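You operate a simulated robot arm through the tools that you are given. There is no shell and no other tool. Be economical: measure what you need, move in short steps, check, and stop when the job is done.

You run a simulated robot arm. Do the job below in one go: nothing can be reset, and whatever is moved stays where it is left.

TASK
Press both seated bars' domes onto the film, row 1 first.
Fine: one push each; bridge parked afterwards; no domes on other films.

It is judged by the outcome, as a careful person would: the job done as asked, and still so three seconds after it is handed in. It fails if anything else is knocked over, pushed out of place, dropped, spilled or broken.

THE ROBOT
A 7-joint arm with a two-finger parallel gripper, fixed in place. Base frame: the origin is at the foot of the arm, x ahead of it, y to its left, z up; the work surface is at about z = 80. Units: cm, rad, N and s.
With the tool pointing down near the work surface it reaches from about 24 to 68 cm from the base axis. Its first joint turns from -1.152 to 1.152 rad. Payload 2.4 kg.
The tool frame sits at the grasp point between the pads (the TCP): z along the fingers, y along the line on which they close. The tips reach 3 cm beyond it. Largest opening 9.4 cm; finger width 2.8, thickness 1; the body of the gripper, 5 by 9.6 cm, starts 5.5 cm behind the TCP.
Orientation is told as [roll, pitch, yaw] about the base's x, y, z axes, in that order, counted from this pose: with the fingers straight down and closing along the base's y, the tool's x points along the base's -x, its y along +y and its z along -z.

THE INTERFACE
- The arm moves only by the tool play_rows. Its argument "moves" is a list of rows, each a list of 7 numbers: the shift along the tool's x, y, z in cm, then the turn, a rotation vector about the tool's x, y, z in rad, then the gripper command, from -1 (fully open) to 1 (shut), values between in proportion. In form: [[dx, dy, dz, ax, ay, az, hand], ...]. A call has 1 to 20 rows; each row shifts and turns the commanded pose from where the row before left it, along the tool's axes as they then stand. Each row takes 0.2 s and may step no farther than 5 cm and 0.15 rad from the row before; otherwise, or with a gripper value out of range, the whole call is refused. A pose out of reach is approached as far as the arm can. The call stops where the force on the tool passes 90 N (or 10 N more than at its start, if that is more) or the arm is blocked; 0.2 s more then pass. Each finger travels about 15.3 cm/s and halts on what it meets, pressing with about 26 N; the grip force reading is that of the motor and also rises with nothing between the fingers. The clock runs only during rows and for 0.2 s after the last one: add rows that do not move to give the fingers time. The reply holds the time, the measured pose of the TCP, the force on the tool along the base axes, the opening and the grip force, in the units named above and with some noise, with the torque about the TCP (base axes, N m) and any sound that the robot's microphone picked up.
- Cameras (640 x 400 px; columns grow to the right, rows downward): "scene" is fixed at [3.76, 46.97, 143.88]; the picture's right is [-0.89, -0.46, 0.00], its down [-0.24, 0.46, -0.86] and it looks along [0.40, -0.76, -0.52] (base axes); focal length 314 px, centre (320, 200). "wrist" rides on the gripper at [7.6, 1.4, -10.3] in the tool frame; the picture's right is [-0.18, 0.98, 0.00], its down [-0.75, -0.14, -0.64] and it looks along [-0.63, -0.12, 0.77] (tool axes); focal length 243 px, centre (320, 200). There is no depth. A picture from a camera that has moved, and an enlarged one, comes with that camera's place and axes in the base frame and with its lens. The place of the scene camera against the robot may be out by one fixed shift of up to 2.5 cm in any direction.
- grab_frame(camera): a new picture of that camera. The clock stands still meanwhile.
- zoom(camera, box): a new picture of the part [left, top, right, bottom] of that camera's present view, enlarged. The clock stands still meanwhile.
- finish_job(): hands the job in; it is judged then, once.

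Go step by step. Nothing tells you positions but the pictures and the camera data: compare them with the known pose of the tool, close in by small moves and look again before you grip or let go. The budget is 120 turns and 68 pictures, counting those below and the enlarged ones. Unless the task says otherwise, let go and move clear before handing in, and close with one line.

The tools are called after "Call:" as name(argument=value, ...) on one line, values as JSON. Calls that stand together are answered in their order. play_rows: Moves the arm, as the interface text tells. Its arguments: {"type":"object","properties":{"moves":{"type":"array","items":{"type":"array","items":{"type":"number"}}}},"required":["moves"]} The other tools are called the same way: grab_frame (camera) takes a picture; zoom (camera, box) takes an enlarged picture of a part of a camera's view; finish_job () hands the job in.

At the start:

```text
t: 0.0
position: [30.57, -11.93, 108.1]
tcp_rot: [0.0, -0.001, 0.0]
contact_force: [0.5, 0.0, 0.5]
ft_torque: [-0.02, -0.02, 0.03]
grip_width: 9.42
grasp_force: 0.0
```

scene: 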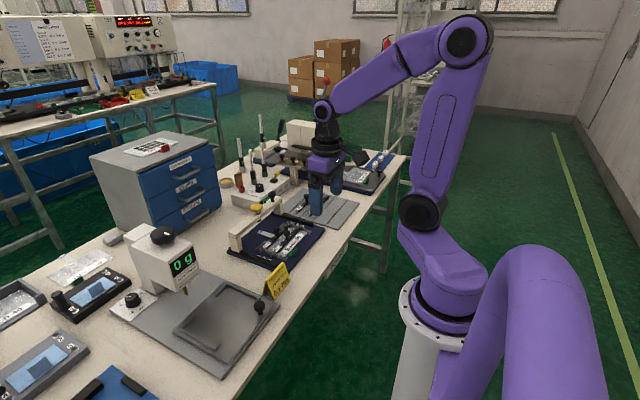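
wrist: 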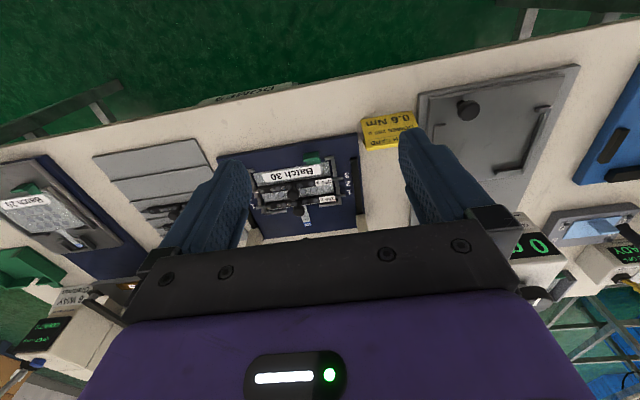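

I see a cluttered bench with several fixtures: a dark blue tray with "Batch 30" film and rows, a balance, drawers, and other trays. I'll enlarge the views to understand the fixtures.

Call:
zoom(camera="scene", box=[220, 170, 340, 280])

Call:
zoom(camera="wrist", box=[210, 130, 380, 250])

Call:
zoom(camera="scene", box=[220, 110, 410, 230])

```text
3.64 times, centred on (280, 225) of scene
camera zoom: at [3.76, 46.97, 143.88], right [-0.89, -0.46, 0.0], down [-0.24, 0.46, -0.86], along [0.4, -0.76, -0.52], focal length 1142 px, centre (466, 109)
```

zoom: 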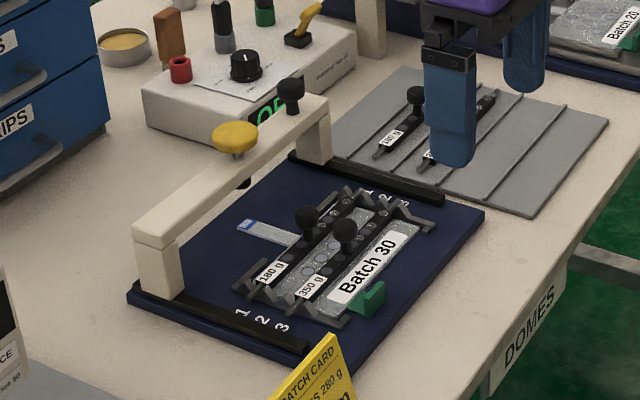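

```text
3.33 times, centred on (295, 190) of wrist
camera zoom: at [22.79, -10.3, 118.45], right [0.18, 0.98, 0.0], down [0.75, -0.14, 0.64], along [0.63, -0.12, -0.77], focal length 809 px, centre (403, 233)
```

zoom: 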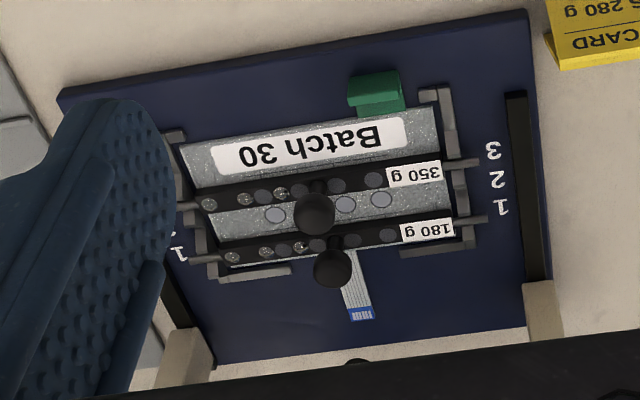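

```text
3.33 times, centred on (315, 170) of scene
camera zoom: at [3.76, 46.97, 143.88], right [-0.89, -0.46, 0.0], down [-0.24, 0.46, -0.86], along [0.4, -0.76, -0.52], focal length 1047 px, centre (337, 300)
```

zoom: 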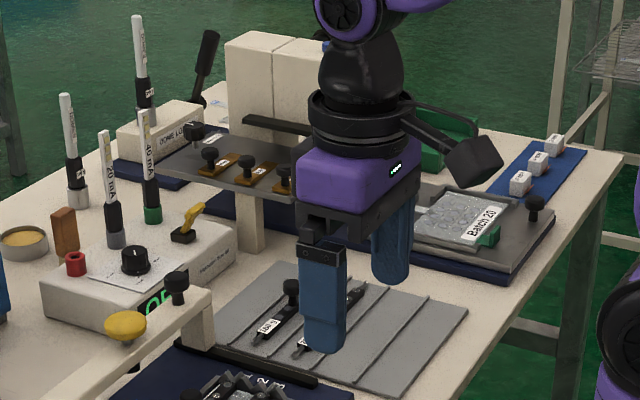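

The blue jig has two seated bars (180 g, 350 g), a sliding bridge with a yellow plunger, and row numbers 1–3. I'll read the cards and look at the bridge.

Call:
zoom(camera="scene", box=[255, 250, 300, 300])

Call:
zoom(camera="wrist", box=[355, 100, 430, 155])

Call:
zoom(camera="scene", box=[225, 190, 325, 270])

```text
8.00 times, centred on (278, 275) of scene
camera zoom: at [3.76, 46.97, 143.88], right [-0.89, -0.46, 0.0], down [-0.24, 0.46, -0.86], along [0.4, -0.76, -0.52], focal length 2512 px, centre (660, -400)
```

zoom: 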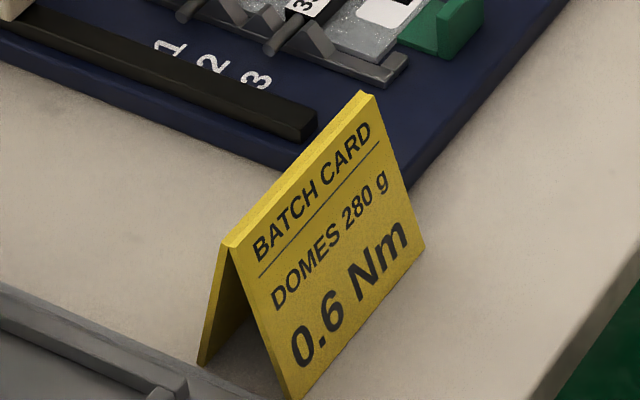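

```text
7.27 times, centred on (392, 128) of wrist
camera zoom: at [22.79, -10.3, 118.45], right [0.18, 0.98, 0.0], down [0.75, -0.14, 0.64], along [0.63, -0.12, -0.77], focal length 1764 px, centre (-207, 727)
```

zoom: 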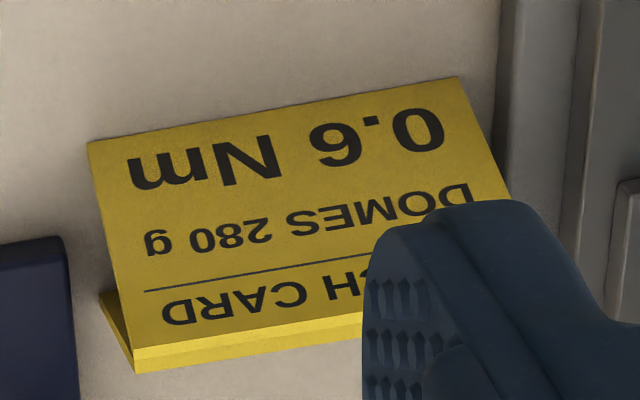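

```text
5.00 times, centred on (275, 230) of scene
camera zoom: at [3.76, 46.97, 143.88], right [-0.89, -0.46, 0.0], down [-0.24, 0.46, -0.86], along [0.4, -0.76, -0.52], focal length 1570 px, centre (545, 50)
```

zoom: 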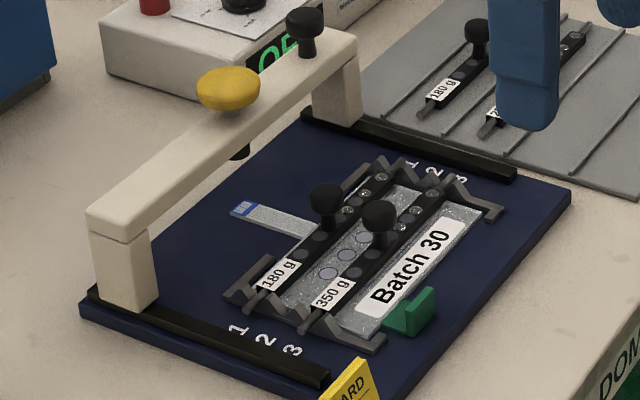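

The bars sit in rows 1 and 3, and the bridge is parked at the far (+x) end. I'll move above the jig for a better view of it.

Call:
play_rows(moves=[[-3, -1.6, -0.4, 0, 0, 0, -1], [-3, -1.6, -0.4, 0, 0, 0, -1], [-3, -1.6, -0.4, 0, 0, 0, -1], [-3, -1.6, -0.4, 0, 0, 0, -1], [-2, -1.6, -0.4, 0, 0, 0, -1], [0, 0, 0, 0, 0, 0, -1]])

Call:
grab_frame(camera="wrist")

Call:
zoom(camera="scene", box=[225, 180, 335, 270])

```text
t: 1.4
position: [44.56, -19.87, 110.04]
tcp_rot: [0.001, 0.0, 0.0]
contact_force: [0.4, 0.3, 0.5]
ft_torque: [0.01, 0.0, -0.01]
grip_width: 9.41
grasp_force: 0.0
```

```text
59 pictures are left
camera wrist: at [36.9, -18.33, 120.44], right [0.18, 0.98, 0.0], down [0.75, -0.14, 0.64], along [0.63, -0.12, -0.77], focal length 243 px, centre (320, 200)
```

wrist: 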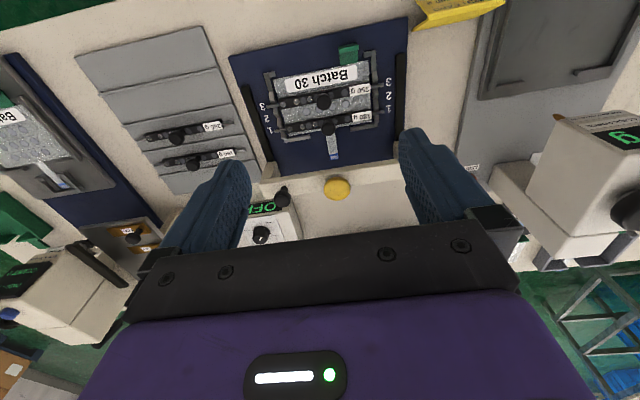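

```text
4.44 times, centred on (280, 225) of scene
camera zoom: at [3.77, 46.97, 143.88], right [-0.89, -0.46, 0.0], down [-0.24, 0.46, -0.86], along [0.4, -0.76, -0.52], focal length 1396 px, centre (498, 89)
```

zoom: 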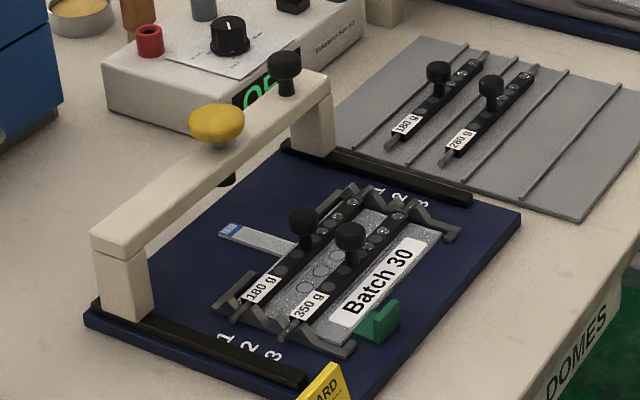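

Call:
zoom(camera="wrist", box=[225, 30, 425, 160])

Call:
zoom(camera="wrist", box=[230, 150, 430, 250])

```text
3.08 times, centred on (325, 95) of wrist
camera zoom: at [36.9, -18.33, 120.44], right [0.18, 0.98, 0.0], down [0.75, -0.14, 0.64], along [0.63, -0.12, -0.77], focal length 746 px, centre (305, 523)
```

zoom: 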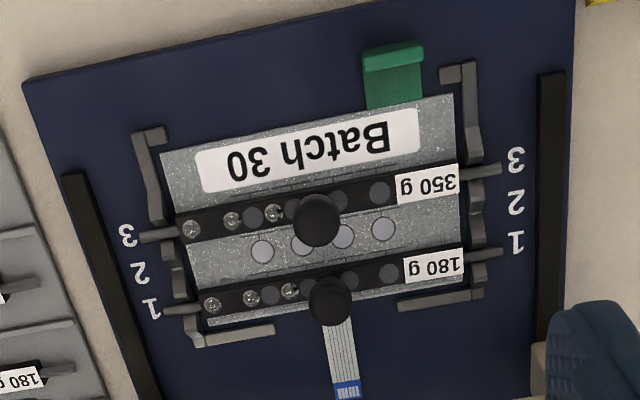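

```text
3.20 times, centred on (330, 200) of wrist
camera zoom: at [36.9, -18.33, 120.44], right [0.18, 0.98, 0.0], down [0.75, -0.14, 0.64], along [0.63, -0.12, -0.77], focal length 776 px, centre (288, 200)
```

zoom: 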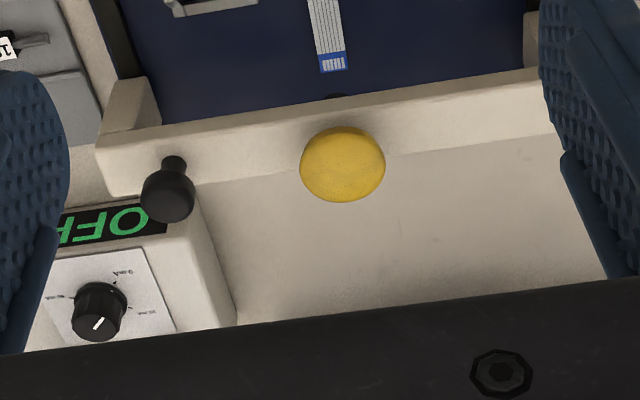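

Rows 1 (x≈52) and 3 (x≈48) hold bars, with knobs at y≈-20; the bridge sits near x≈59 with its cap at y≈-20 and handle knob at y≈-28.5. I'll approach above the handle knob and triangulate heights.

Call:
play_rows(moves=[[-3, -1.6, 1.6, 0, 0, 0, -1], [-3, -1.6, 1.6, 0, 0, 0, -1], [-3, -1.6, 1.6, 0, 0, 0, -1], [-2.5, -1.6, 1.6, 0, 0, 0, -1], [-2.5, -1.6, 1.6, 0, 0, 0, -1], [0, 0, 0, 0, 0, 0, -1]])

Call:
grab_frame(camera="wrist")

Call:
zoom(camera="scene", box=[225, 150, 345, 250])

```text
t: 2.8
position: [58.44, -27.59, 102.24]
tcp_rot: [0.001, 0.0, -0.002]
contact_force: [1.0, 0.7, -1.0]
ft_torque: [0.0, 0.02, 0.0]
grip_width: 9.42
grasp_force: 0.0
```

```text
55 pictures are left
camera wrist: at [50.71, -26.27, 112.48], right [0.18, 0.98, 0.0], down [0.75, -0.14, 0.64], along [0.63, -0.12, -0.77], focal length 243 px, centre (320, 200)
```

wrist: 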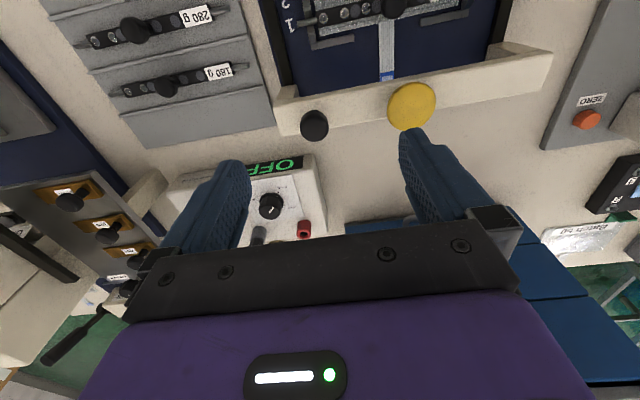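

```text
4.00 times, centred on (285, 200) of scene
camera zoom: at [3.76, 46.97, 143.88], right [-0.89, -0.46, 0.0], down [-0.24, 0.46, -0.86], along [0.4, -0.76, -0.52], focal length 1256 px, centre (460, 200)
```

zoom: 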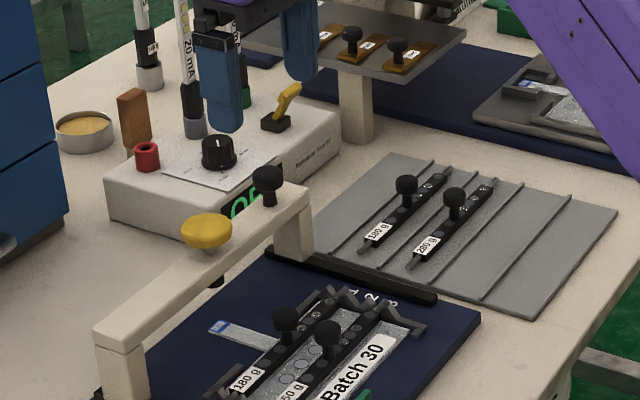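

Triangulated: handle knob ≈ (59.1, -28.4, 91.7), cap ≈ (59.5, -19.8, 90.3). I'll align above the knob and lower part-way.

Call:
play_rows(moves=[[-0.7, -0.8, 1, 0, 0, 0, -1], [0, 0, 2, 0, 0, 0, -1], [0, 0, 2, 0, 0, 0, -1], [0, 0, 1.7, 0, 0, 0, -1], [0, 0, 0, 0, 0, 0, -1]])

Call:
grab_frame(camera="wrist")

Call:
zoom(camera="scene", box=[225, 170, 325, 250])

```text
t: 4.0
position: [59.18, -28.61, 95.41]
tcp_rot: [-0.001, 0.0, -0.001]
contact_force: [-0.2, 0.1, 0.0]
ft_torque: [0.0, 0.04, 0.01]
grip_width: 9.41
grasp_force: 0.1
```

```text
53 pictures are left
camera wrist: at [51.43, -27.09, 105.74], right [0.18, 0.98, 0.0], down [0.75, -0.14, 0.64], along [0.63, -0.12, -0.77], focal length 243 px, centre (320, 200)
```

wrist: 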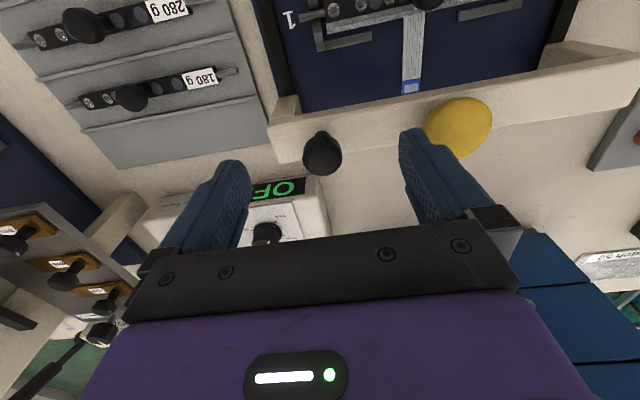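

```text
5.00 times, centred on (275, 210) of scene
camera zoom: at [3.76, 46.97, 143.88], right [-0.89, -0.46, 0.0], down [-0.24, 0.46, -0.86], along [0.4, -0.76, -0.52], focal length 1570 px, centre (545, 150)
```

zoom: 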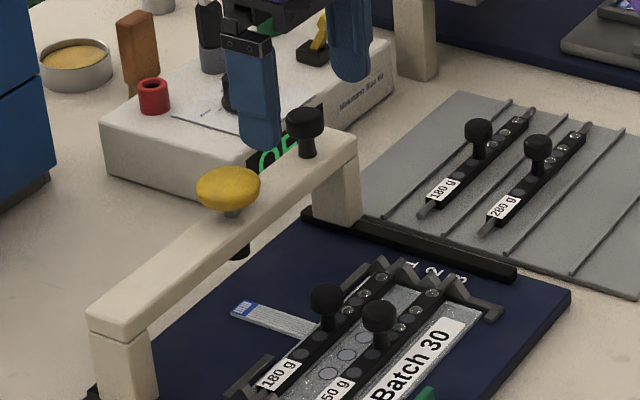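

The knob is centred between the fingers. I'll lower to grip height and close on it.

Call:
play_rows(moves=[[0, 0.15, 1.2, 0, 0, 0, -1], [0, 0, 1.3, 0, 0, 0, -1], [0, 0, 0, 0, 0, 0, -0.3], [0, 0, 0, 0, 0, 0, 0.3], [0, 0, 0, 0, 0, 0, 0.6], [0, 0, 0, 0, 0, 0, 1], [0, 0, 0, 0, 0, 0, 1], [0, 0, 0, 0, 0, 0, 1]])

Call:
grab_frame(camera="wrist")

Call:
zoom(camera="scene", box=[225, 170, 325, 250])

```text
t: 5.8
position: [59.15, -28.44, 92.97]
tcp_rot: [0.0, 0.001, -0.002]
contact_force: [0.8, -4.5, -2.8]
ft_torque: [-0.09, -0.27, -0.04]
grip_width: 2.53
grasp_force: 45.0
```

```text
51 pictures are left
camera wrist: at [51.4, -26.98, 103.28], right [0.19, 0.98, 0.0], down [0.75, -0.14, 0.64], along [0.63, -0.12, -0.77], focal length 243 px, centre (320, 200)
```

wrist: 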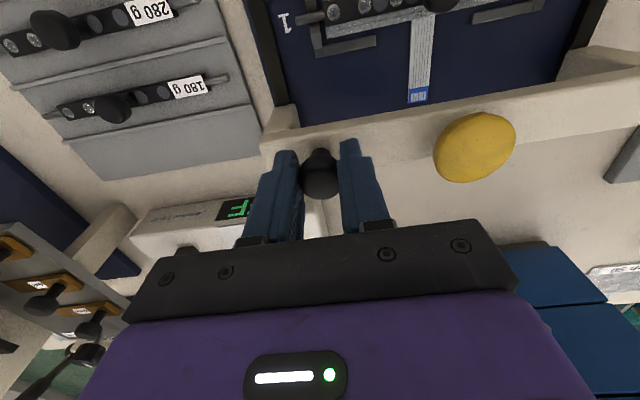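

```text
5.00 times, centred on (275, 210) of scene
camera zoom: at [3.77, 46.96, 143.89], right [-0.89, -0.46, 0.0], down [-0.24, 0.46, -0.86], along [0.4, -0.76, -0.52], focal length 1570 px, centre (545, 150)
```

zoom: 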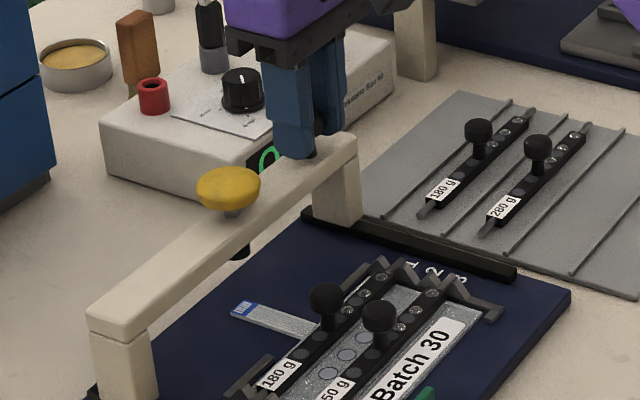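

The knob is gripped at 2.5 cm. I'll make a short test slide toward row 1.

Call:
play_rows(moves=[[0.5, 0, 0, 0, 0, 0, 1], [0.5, 0, 0, 0, 0, 0, 1], [0.5, 0, 0, 0, 0, 0, 1], [0.5, 0, 0, 0, 0, 0, 1], [0, 0, 0, 0, 0, 0, 1]])

Call:
zoom(camera="scene", box=[225, 170, 325, 250])

```text
t: 7.0
position: [57.19, -28.52, 92.91]
tcp_rot: [0.001, -0.001, 0.0]
contact_force: [0.3, -3.1, 5.5]
ft_torque: [-0.03, 0.15, -0.05]
grip_width: 2.53
grasp_force: 44.5
```

```text
5.00 times, centred on (275, 210) of scene
camera zoom: at [3.76, 46.97, 143.89], right [-0.89, -0.46, 0.0], down [-0.24, 0.46, -0.86], along [0.4, -0.76, -0.52], focal length 1570 px, centre (545, 150)
```

zoom: 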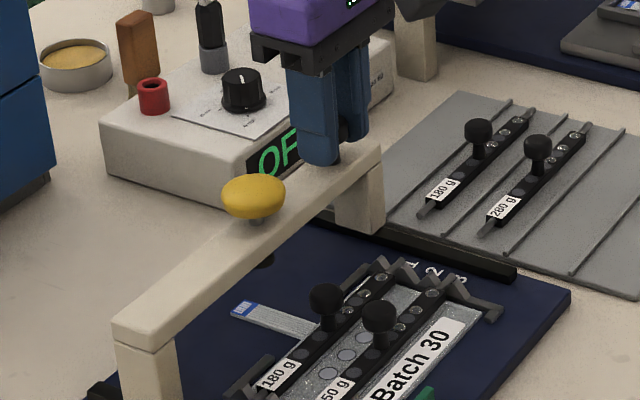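

The bridge slides smoothly. I'll continue to just short of row 1 and look.

Call:
play_rows(moves=[[0.6, 0, 0, 0, 0, 0, 1], [0.7, 0, 0, 0, 0, 0, 1], [0.7, 0, 0, 0, 0, 0, 1], [0.7, 0, 0, 0, 0, 0, 1], [0.7, 0, 0, 0, 0, 0, 1], [0.7, 0, 0, 0, 0, 0, 1], [0.5, 0, 0, 0, 0, 0, 1], [0.3, 0, 0, 0, 0, 0, 1], [0, 0, 0, 0, 0, 0, 1]])

Call:
zoom(camera="scene", box=[235, 190, 325, 262])

Call:
grab_frame(camera="wrist")

```text
t: 9.0
position: [52.4, -28.44, 92.88]
tcp_rot: [0.0, -0.001, -0.003]
contact_force: [-2.7, -1.5, 17.5]
ft_torque: [-0.07, -0.55, 0.04]
grip_width: 2.55
grasp_force: 44.8
```

```text
5.56 times, centred on (280, 226) of scene
camera zoom: at [3.73, 46.98, 143.88], right [-0.89, -0.46, 0.0], down [-0.24, 0.46, -0.86], along [0.4, -0.76, -0.52], focal length 1745 px, centre (542, 56)
```

zoom: 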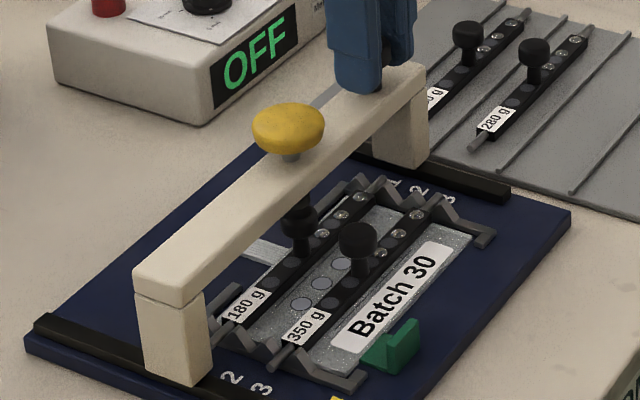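

```text
47 pictures are left
camera wrist: at [44.57, -26.98, 103.27], right [0.19, 0.98, 0.0], down [0.75, -0.14, 0.64], along [0.63, -0.12, -0.77], focal length 243 px, centre (320, 200)
```

wrist: 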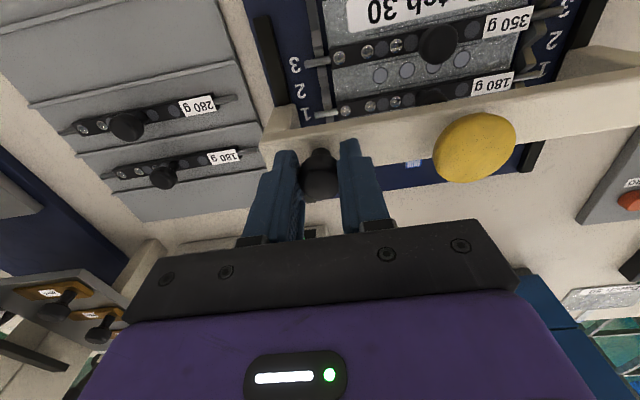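

The plunger foot is nearly above the 180 g bar's knob. I'll zoom in for accurate alignment.

Call:
zoom(camera="scene", box=[264, 200, 304, 240])

Call:
zoom(camera="wrist", box=[270, 20, 590, 200])

```text
10.00 times, centred on (284, 220) of scene
camera zoom: at [3.73, 46.98, 143.88], right [-0.89, -0.46, 0.0], down [-0.24, 0.46, -0.86], along [0.4, -0.76, -0.52], focal length 3141 px, centre (680, 0)
```

zoom: 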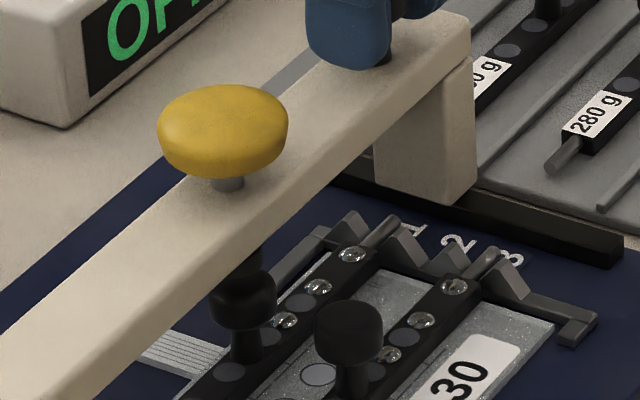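

```text
2.00 times, centred on (430, 110) of wrist
camera zoom: at [44.57, -26.98, 103.27], right [0.19, 0.98, 0.0], down [0.75, -0.14, 0.64], along [0.63, -0.12, -0.77], focal length 485 px, centre (100, 380)
```

zoom: 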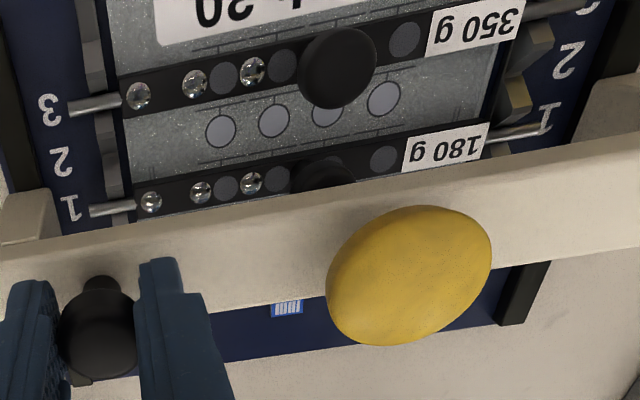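

Call:
zoom(camera="scene", box=[278, 210, 296, 238])

```text
14.29 times, centred on (287, 224) of scene
camera zoom: at [3.73, 46.98, 143.88], right [-0.89, -0.46, 0.0], down [-0.24, 0.46, -0.86], along [0.4, -0.76, -0.52], focal length 4487 px, centre (791, -143)
```

zoom: 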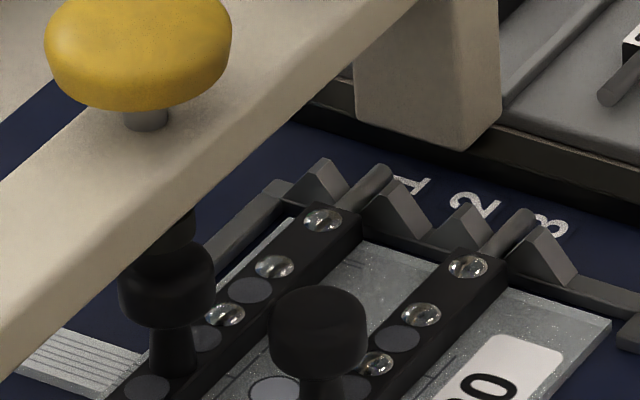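

The foot is within about 0.2 cm of the knob axis in x. I'll nudge 0.2 cm, then release the handle and rise.

Call:
play_rows(moves=[[0.2, 0, 0, 0, 0, 0, 1], [0, 0, 0, 0, 0, 0, 1], [0, 0, 0, 0, 0, 0, 0.5], [0, 0, 0, 0, 0, 0, 0], [0, 0, 0, 0, 0, 0, -0.5], [0, 0, 0, 0, 0, 0, -0.5]])

Call:
zoom(camera="scene", box=[264, 200, 304, 240])

```text
t: 10.4
position: [52.11, -28.5, 92.72]
tcp_rot: [-0.002, 0.001, 0.0]
contact_force: [0.3, 0.0, -0.7]
ft_torque: [0.0, 0.03, -0.02]
grip_width: 7.03
grasp_force: 0.0
```

```text
10.00 times, centred on (284, 220) of scene
camera zoom: at [3.76, 46.97, 143.88], right [-0.89, -0.46, 0.0], down [-0.24, 0.46, -0.86], along [0.4, -0.76, -0.52], focal length 3141 px, centre (680, 0)
```

zoom: 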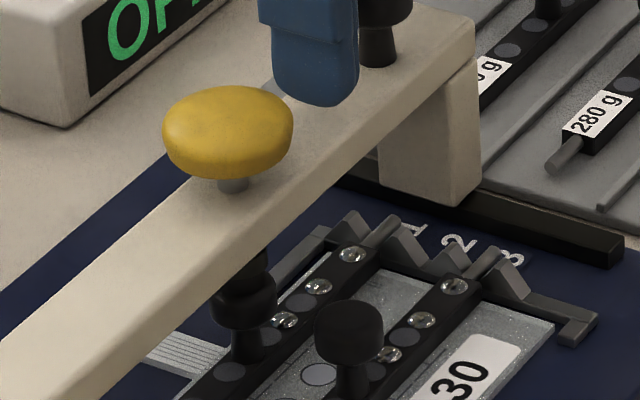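

Plunger is aligned over row 1's knob. I'll lift off the handle, close the fingers, and position above the yellow cap.

Call:
play_rows(moves=[[0, 0, -2, 0, 0, 0, -0.5], [0, 0, -3, 0, 0, 0, -0.2], [0, 2.8, -0.5, 0, 0, 0, 1], [0, 2.8, 0, 0, 0, 0, 1], [0, 2.9, 0, 0, 0, 0, 1], [0, 0, 1.5, 0, 0, 0, 1], [0, 0, 0, 0, 0, 0, 1]])

Call:
zoom(camera="scene", box=[245, 180, 325, 244])

Call:
grab_frame(camera="wrist")

```text
t: 12.0
position: [52.09, -19.88, 96.9]
tcp_rot: [0.0, 0.0, -0.001]
contact_force: [0.2, 0.1, 0.4]
ft_torque: [-0.01, -0.04, -0.01]
grip_width: 0.02
grasp_force: 25.8
```

```text
6.25 times, centred on (285, 212) of scene
camera zoom: at [3.76, 46.97, 143.88], right [-0.89, -0.46, 0.0], down [-0.24, 0.46, -0.86], along [0.4, -0.76, -0.52], focal length 1963 px, centre (539, 125)
```

zoom: 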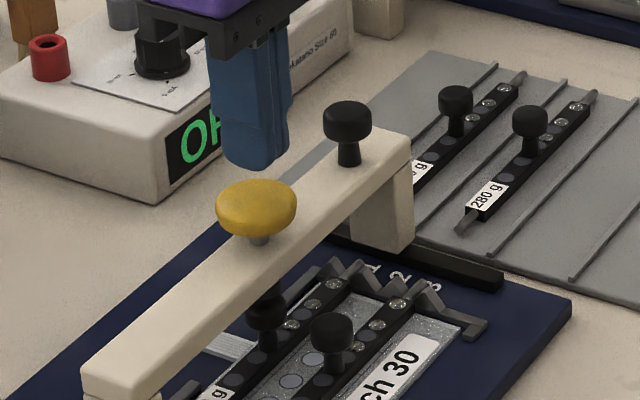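

```text
41 pictures are left
camera wrist: at [44.4, -18.39, 107.24], right [0.18, 0.98, 0.0], down [0.75, -0.14, 0.64], along [0.63, -0.12, -0.77], focal length 243 px, centre (320, 200)
```

wrist: 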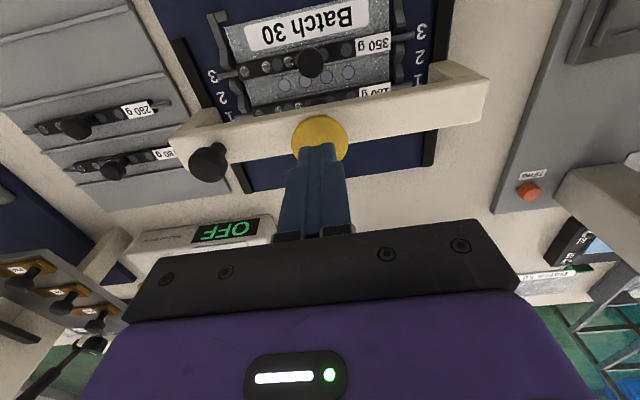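

The closed fingers are centred above the cap. I'll descend gently to find contact.

Call:
play_rows(moves=[[0, 0, 0.8, 0, 0, 0, 1], [0, 0, 0.8, 0, 0, 0, 1], [0, 0, 0.4, 0, 0, 0, 1], [0, 0, 0.3, 0, 0, 0, 1], [0, 0, 0, 0, 0, 0, 1]])

Call:
zoom(camera="scene", box=[264, 200, 304, 240])

```text
t: 13.2
position: [52.14, -19.98, 94.57]
tcp_rot: [0.0, -0.003, 0.0]
contact_force: [-0.6, 0.3, 2.6]
ft_torque: [-0.02, 0.01, 0.0]
grip_width: 0.01
grasp_force: 25.7
```

```text
10.00 times, centred on (284, 220) of scene
camera zoom: at [3.76, 46.97, 143.88], right [-0.89, -0.46, 0.0], down [-0.24, 0.46, -0.86], along [0.4, -0.76, -0.52], focal length 3141 px, centre (680, 0)
```

zoom: 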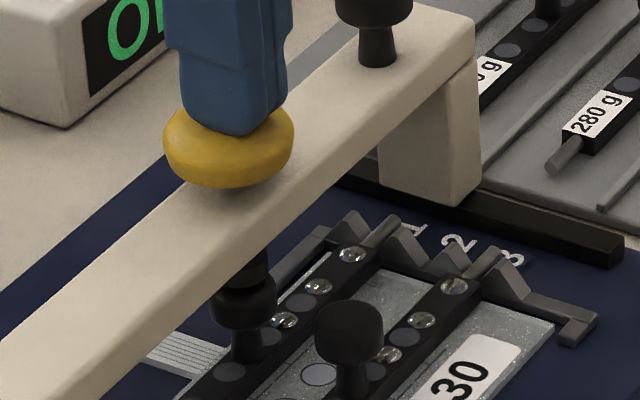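

Contact made; cap starts to move down with 2.6 N. I'll continue the same push in small steps.

Call:
play_rows(moves=[[0, 0, 0.15, 0, 0, 0, 1], [0, 0, 0.15, 0, 0, 0, 1], [0, 0, 0.15, 0, 0, 0, 1], [0, 0, 0, 0, 0, 0, 1]])

Call:
zoom(camera="scene", box=[264, 200, 304, 240])

```text
t: 14.2
position: [52.21, -19.95, 94.27]
tcp_rot: [-0.003, -0.003, 0.001]
contact_force: [-1.9, -1.4, 17.6]
ft_torque: [-0.07, 0.05, 0.0]
grip_width: 0.0
grasp_force: 25.8
```

```text
10.00 times, centred on (284, 220) of scene
camera zoom: at [3.73, 46.98, 143.88], right [-0.89, -0.46, 0.0], down [-0.24, 0.46, -0.86], along [0.4, -0.76, -0.52], focal length 3141 px, centre (680, 0)
```

zoom: 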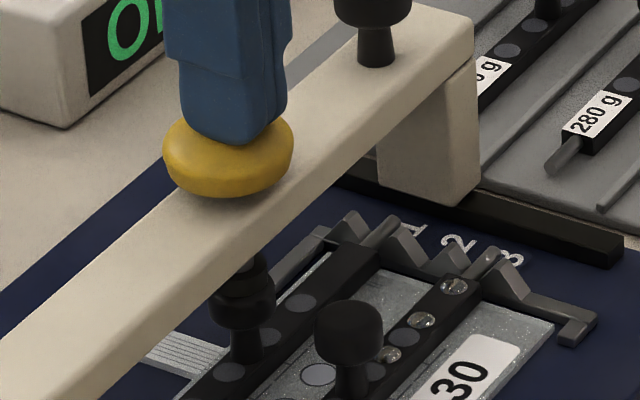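

The shiny domes on the row 1 bar have left their pockets at ~18 N. I'll lift off straight up and check.

Call:
play_rows(moves=[[0, 0, -0.5, 0, 0, 0, 1], [0, 0, -1, 0, 0, 0, 1], [0, 0, -2, 0, 0, 0, 1], [0, 0, 0, 0, 0, 0, 1]])

Call:
zoom(camera="scene", box=[258, 200, 314, 256])

Call:
zoom(camera="wrist", box=[200, 20, 440, 160])

```text
t: 15.2
position: [52.1, -19.96, 97.66]
tcp_rot: [-0.001, 0.0, 0.001]
contact_force: [-0.4, -0.8, 0.3]
ft_torque: [0.0, 0.03, 0.04]
grip_width: 0.0
grasp_force: 26.2
```

```text
7.14 times, centred on (286, 228) of scene
camera zoom: at [3.76, 46.97, 143.88], right [-0.89, -0.46, 0.0], down [-0.24, 0.46, -0.86], along [0.4, -0.76, -0.52], focal length 2243 px, centre (563, 0)
```

zoom: 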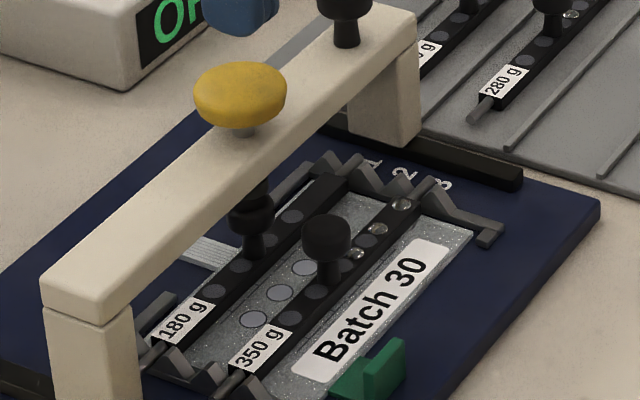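

```text
2.67 times, centred on (320, 90) of wrist
camera zoom: at [44.33, -18.48, 108.02], right [0.18, 0.98, 0.0], down [0.75, -0.14, 0.64], along [0.63, -0.12, -0.77], focal length 647 px, centre (320, 493)
```

zoom: 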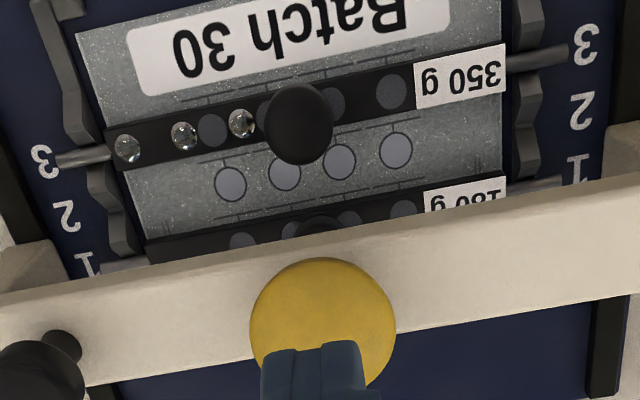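

Row 1 is pressed and the cap sprang back. Now I return to the handle knob, grip it and slide the bridge 4 cm to row 3.

Call:
play_rows(moves=[[0, -2.8, 0, 0, 0, 0, 0], [0, -2.8, 0, 0, 0, 0, -0.5], [0, -2.9, 0, 0, 0, 0, -0.5], [0, 0, 1.5, 0, 0, 0, -0.5], [0, 0, 1.6, 0, 0, 0, -0.5], [0, 0, 1.6, 0, 0, 0, -0.5], [0, 0, 0, 0, 0, 0, 0], [0, 0, 0, 0, 0, 0, 0.4], [0, 0, 0, 0, 0, 0, 0.8], [0, 0, 0, 0, 0, 0, 1], [0, 0, 0, 0, 0, 0, 1]])

Call:
zoom(camera="scene", box=[258, 190, 314, 246])

```text
t: 17.6
position: [52.18, -28.5, 92.83]
tcp_rot: [0.0, 0.0, 0.001]
contact_force: [0.5, 0.8, -2.5]
ft_torque: [0.05, -0.24, 0.01]
grip_width: 2.51
grasp_force: 44.7
```

```text
7.14 times, centred on (286, 218) of scene
camera zoom: at [3.77, 46.97, 143.88], right [-0.89, -0.46, 0.0], down [-0.24, 0.46, -0.86], along [0.4, -0.76, -0.52], focal length 2243 px, centre (563, 71)
```

zoom: 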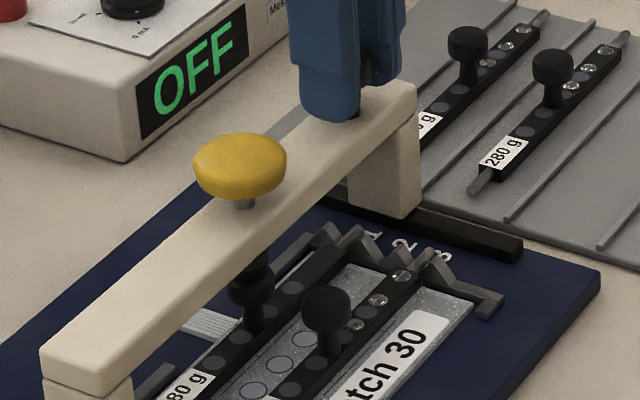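

Call:
play_rows(moves=[[0.5, 0, 0, 0, 0, 0, 1], [0.6, 0, 0, 0, 0, 0, 1], [0.6, 0, 0, 0, 0, 0, 1], [0.6, 0, 0, 0, 0, 0, 1], [0.6, 0, 0, 0, 0, 0, 1], [0.6, 0, 0, 0, 0, 0, 1], [0.4, 0, 0, 0, 0, 0, 1], [0, 0, 0, 0, 0, 0, 1], [0, 0, 0, 0, 0, 0, 1]])

Call:
zoom(camera="scene", box=[268, 206, 308, 246])

```text
t: 19.6
position: [48.19, -28.4, 92.88]
tcp_rot: [-0.001, 0.004, 0.0]
contact_force: [-3.2, -1.0, -6.9]
ft_torque: [0.0, 0.07, -0.01]
grip_width: 2.54
grasp_force: 44.9
```

```text
10.00 times, centred on (288, 226) of scene
camera zoom: at [3.77, 46.96, 143.89], right [-0.89, -0.46, 0.0], down [-0.24, 0.46, -0.86], along [0.4, -0.76, -0.52], focal length 3141 px, centre (640, -60)
```

zoom: 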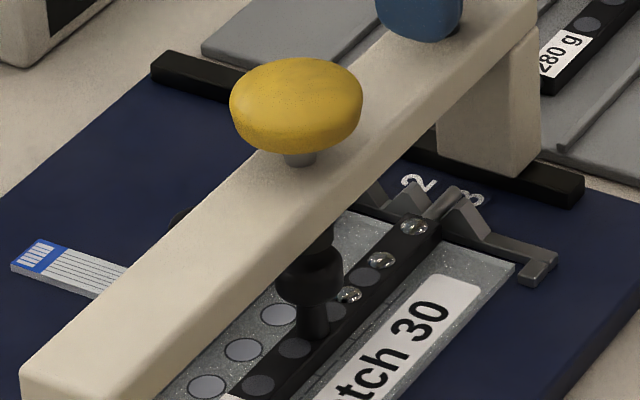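

The plunger is aligned over row 3's knob just as it was for row 1. I'll release, move over the cap and approach it.

Call:
play_rows(moves=[[0, 0, 0, 0, 0, 0, 0.5], [0, 0, 0, 0, 0, 0, 0], [0, 0, 0, 0, 0, 0, -0.5], [0, 0, 0, 0, 0, 0, -0.5], [0, 0, -2, 0, 0, 0, -0.5], [0, 0, -3, 0, 0, 0, -0.2], [0, 2.8, -0.2, 0, 0, 0, 1], [0, 2.8, 0, 0, 0, 0, 1], [0, 2.85, 0, 0, 0, 0, 1], [0, 0, 1.2, 0, 0, 0, 1], [0, 0, 0, 0, 0, 0, 1]])

Call:
zoom(camera="scene", box=[258, 190, 318, 250])

Call:
grab_frame(camera="wrist")

```text
t: 22.0
position: [48.25, -20.09, 96.99]
tcp_rot: [-0.001, -0.001, 0.001]
contact_force: [-0.2, -0.4, 0.5]
ft_torque: [-0.01, 0.01, 0.01]
grip_width: 0.02
grasp_force: 26.3
```

```text
6.67 times, centred on (288, 220) of scene
camera zoom: at [3.76, 46.97, 143.88], right [-0.89, -0.46, 0.0], down [-0.24, 0.46, -0.86], along [0.4, -0.76, -0.52], focal length 2094 px, centre (533, 67)
```

zoom: 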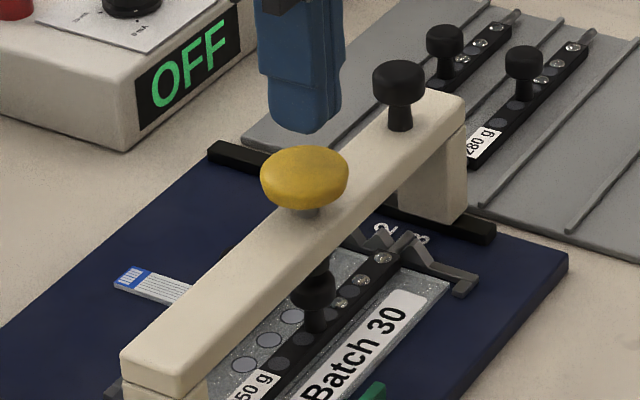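

```text
33 pictures are left
camera wrist: at [40.46, -18.51, 107.37], right [0.18, 0.98, 0.0], down [0.75, -0.14, 0.64], along [0.63, -0.12, -0.77], focal length 243 px, centre (320, 200)
```

wrist: 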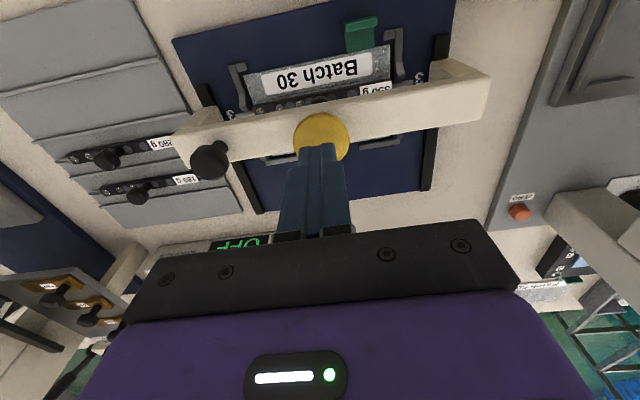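

Centred over the cap again. I'll make the single push down with the same profile.

Call:
play_rows(moves=[[0, 0.1, 0.8, 0, 0, 0, 1], [0, 0, 0.8, 0, 0, 0, 1], [0, 0, 0.4, 0, 0, 0, 1], [0, 0, 0.3, 0, 0, 0, 1], [0, 0, 0.15, 0, 0, 0, 1], [0, 0, 0.15, 0, 0, 0, 1], [0, 0, 0.15, 0, 0, 0, 1], [0, 0, 0.1, 0, 0, 0, 1], [0, 0, 0, 0, 0, 0, 1]])

Call:
zoom(camera="scene", box=[268, 206, 308, 246])

```text
t: 24.0
position: [48.2, -19.82, 94.18]
tcp_rot: [-0.002, -0.003, 0.001]
contact_force: [-3.1, 2.6, 27.0]
ft_torque: [0.13, 0.12, 0.03]
grip_width: 0.0
grasp_force: 26.0
```

```text
10.00 times, centred on (288, 226) of scene
camera zoom: at [3.71, 47.0, 143.88], right [-0.89, -0.46, 0.0], down [-0.24, 0.46, -0.86], along [0.4, -0.76, -0.52], focal length 3141 px, centre (640, -60)
```

zoom: 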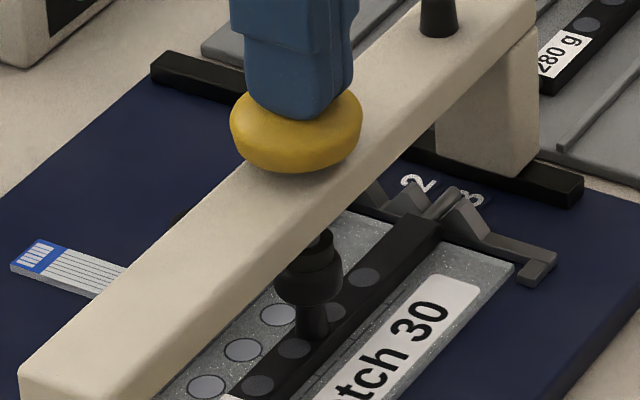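

Row 3's domes have dropped too. I'll lift, regrip the handle, and then slide the bridge back to park.

Call:
play_rows(moves=[[0, 0, -0.5, 0, 0, 0, 1], [0, 0, -1, 0, 0, 0, 1], [0, 0, -2, 0, 0, 0, 1], [0, -2.8, 0, 0, 0, 0, 0], [0, -2.8, 0, 0, 0, 0, -0.5], [0, -3.0, 0, 0, 0, 0, -0.5], [0, 0, 1.5, 0, 0, 0, -0.5], [0, 0, 1.6, 0, 0, 0, -0.5], [0, 0, 1.5, 0, 0, 0, -0.5], [0, 0, 0, 0, 0, 0, 0], [0, 0, 0, 0, 0, 0, 0.4], [0, 0, 0, 0, 0, 0, 0.8], [0, 0, 0, 0, 0, 0, 1], [0, 0, 0, 0, 0, 0, 1]])

Call:
zoom(camera="scene", box=[258, 190, 318, 250])

```text
t: 27.0
position: [48.24, -28.41, 93.02]
tcp_rot: [-0.002, 0.0, 0.0]
contact_force: [0.5, 0.0, -4.1]
ft_torque: [-0.04, -0.28, 0.02]
grip_width: 2.54
grasp_force: 45.0
```

```text
6.67 times, centred on (288, 220) of scene
camera zoom: at [3.77, 46.96, 143.89], right [-0.89, -0.46, 0.0], down [-0.24, 0.46, -0.86], along [0.4, -0.76, -0.52], focal length 2094 px, centre (533, 67)
```

zoom: 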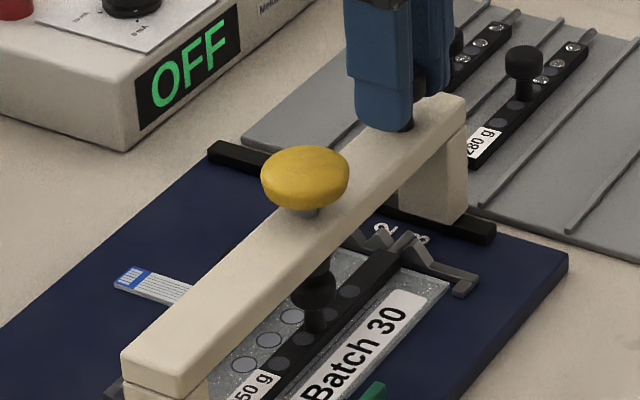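

Call:
play_rows(moves=[[-0.4, 0, 0, 0, 0, 0, 1], [-0.7, 0, 0, 0, 0, 0, 1], [-0.7, 0, 0, 0, 0, 0, 1], [-0.7, 0, 0, 0, 0, 0, 1], [-0.7, 0, 0, 0, 0, 0, 1], [-0.7, 0, 0, 0, 0, 0, 1], [-0.7, 0, 0, 0, 0, 0, 1], [-0.7, 0, 0, 0, 0, 0, 1], [-0.7, 0, 0, 0, 0, 0, 1], [-0.7, 0, 0, 0, 0, 0, 1], [-0.7, 0, 0, 0, 0, 0, 1], [-0.7, 0, 0, 0, 0, 0, 1], [-0.7, 0, 0, 0, 0, 0, 1], [-0.7, 0, 0, 0, 0, 0, 1], [-0.7, 0, 0, 0, 0, 0, 1], [-0.4, 0, 0, 0, 0, 0, 1], [-0.2, 0, 0, 0, 0, 0, 1], [0, 0, 0, 0, 0, 0, 1], [0, 0, 0, 0, 0, 0, 1]])

Call:
zoom(camera="scene", box=[225, 170, 325, 250])

```text
t: 31.0
position: [59.06, -28.49, 93.09]
tcp_rot: [0.0, 0.001, -0.001]
contact_force: [2.6, 3.6, 5.3]
ft_torque: [0.05, 0.12, 0.01]
grip_width: 2.55
grasp_force: 45.0
```

```text
5.00 times, centred on (275, 210) of scene
camera zoom: at [3.76, 46.99, 143.88], right [-0.89, -0.46, 0.0], down [-0.24, 0.46, -0.86], along [0.4, -0.76, -0.52], focal length 1570 px, centre (545, 150)
```

zoom: 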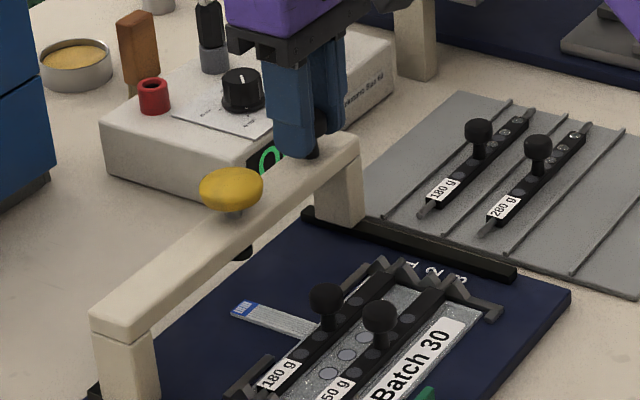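

The bridge is ~0.25 cm short of its original park position, so I'll nudge it the rest of the way.

Call:
play_rows(moves=[[-0.15, 0, 0, 0, 0, 0, 1], [-0.12, 0, 0, 0, 0, 0, 1], [0, 0, 0, 0, 0, 0, 1], [0, 0, 0, 0, 0, 0, 1]])

Call:
zoom(camera="scene", box=[225, 170, 325, 250])

```text
t: 32.0
position: [59.15, -28.56, 92.98]
tcp_rot: [-0.001, 0.001, -0.002]
contact_force: [1.8, 4.5, 5.9]
ft_torque: [0.14, -0.37, -0.02]
grip_width: 2.52
grasp_force: 44.6
```

```text
5.00 times, centred on (275, 210) of scene
camera zoom: at [3.76, 46.99, 143.88], right [-0.89, -0.46, 0.0], down [-0.24, 0.46, -0.86], along [0.4, -0.76, -0.52], focal length 1570 px, centre (545, 150)
```

zoom: 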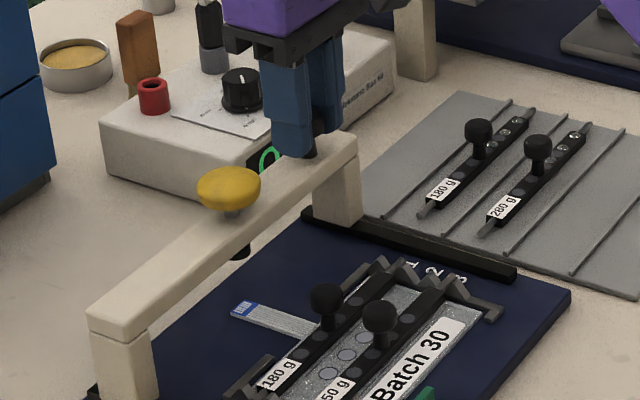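

The bridge is back at its original park position. I'll release, rise and back away to a clear spot for a final check.

Call:
play_rows(moves=[[0, 0, 0, 0, 0, 0, 0.5], [0, 0, 0, 0, 0, 0, 0], [0, 0, 0, 0, 0, 0, -0.5], [0, 0, 0, 0, 0, 0, -0.5], [0, 0, -2, 0, 0, 0, -0.5], [0, 0, -4, 0, 0, 0, -0.5], [0, 0, -4, 0, 0, 0, -0.5], [2.9, 1.7, -2, 0, 0, 0, -1], [2.9, 1.7, -2, 0, 0, 0, -1], [2.9, 1.7, -2, 0, 0, 0, -1], [2.9, 1.7, -1, 0, 0, 0, -1], [2.9, 1.7, 0, 0, 0, 0, -1], [0, 0, 0, 0, 0, 0, -1]])

Call:
zoom(camera="wrist", box=[225, 30, 425, 210])

Call:
zoom(camera="scene", box=[225, 180, 335, 270])

```text
t: 34.8
position: [44.66, -19.99, 110.08]
tcp_rot: [0.002, 0.001, 0.0]
contact_force: [0.0, -0.2, 0.4]
ft_torque: [-0.04, -0.02, -0.01]
grip_width: 9.4
grasp_force: 0.1
```

```text
2.22 times, centred on (325, 120) of wrist
camera zoom: at [37.06, -18.47, 120.39], right [0.18, 0.98, 0.0], down [0.75, -0.14, 0.64], along [0.63, -0.12, -0.77], focal length 539 px, centre (309, 378)
```

zoom: 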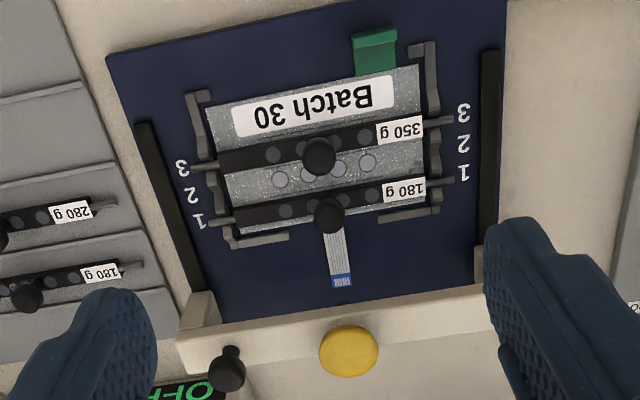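

```text
4.44 times, centred on (280, 225) of scene
camera zoom: at [3.76, 46.97, 143.88], right [-0.89, -0.46, 0.0], down [-0.24, 0.46, -0.86], along [0.4, -0.76, -0.52], focal length 1396 px, centre (498, 89)
```

zoom: 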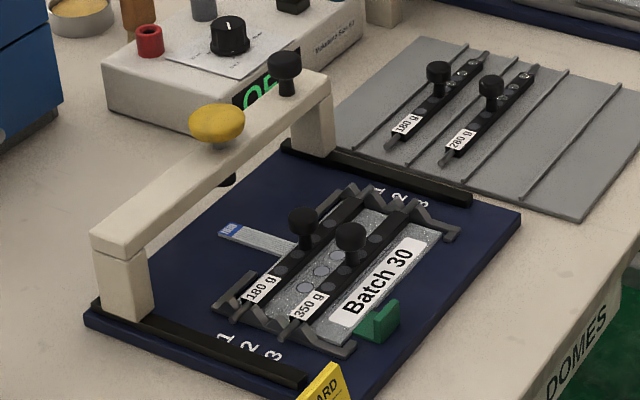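

Both bars' shiny domes are gone from their pockets, the bridge is parked where it started, and nothing else has moved. I'm handing in.

Call:
finish_job()

```text
The job is handed in.
```

I pressed both seated bars once each, row 1 (180 g) first and then row 3 (350 g). The domes are out of both bars, and the bridge is back in its parked position. The batch card reads "DOMES 280 g", which doesn't match either bar, so check that before using this film.
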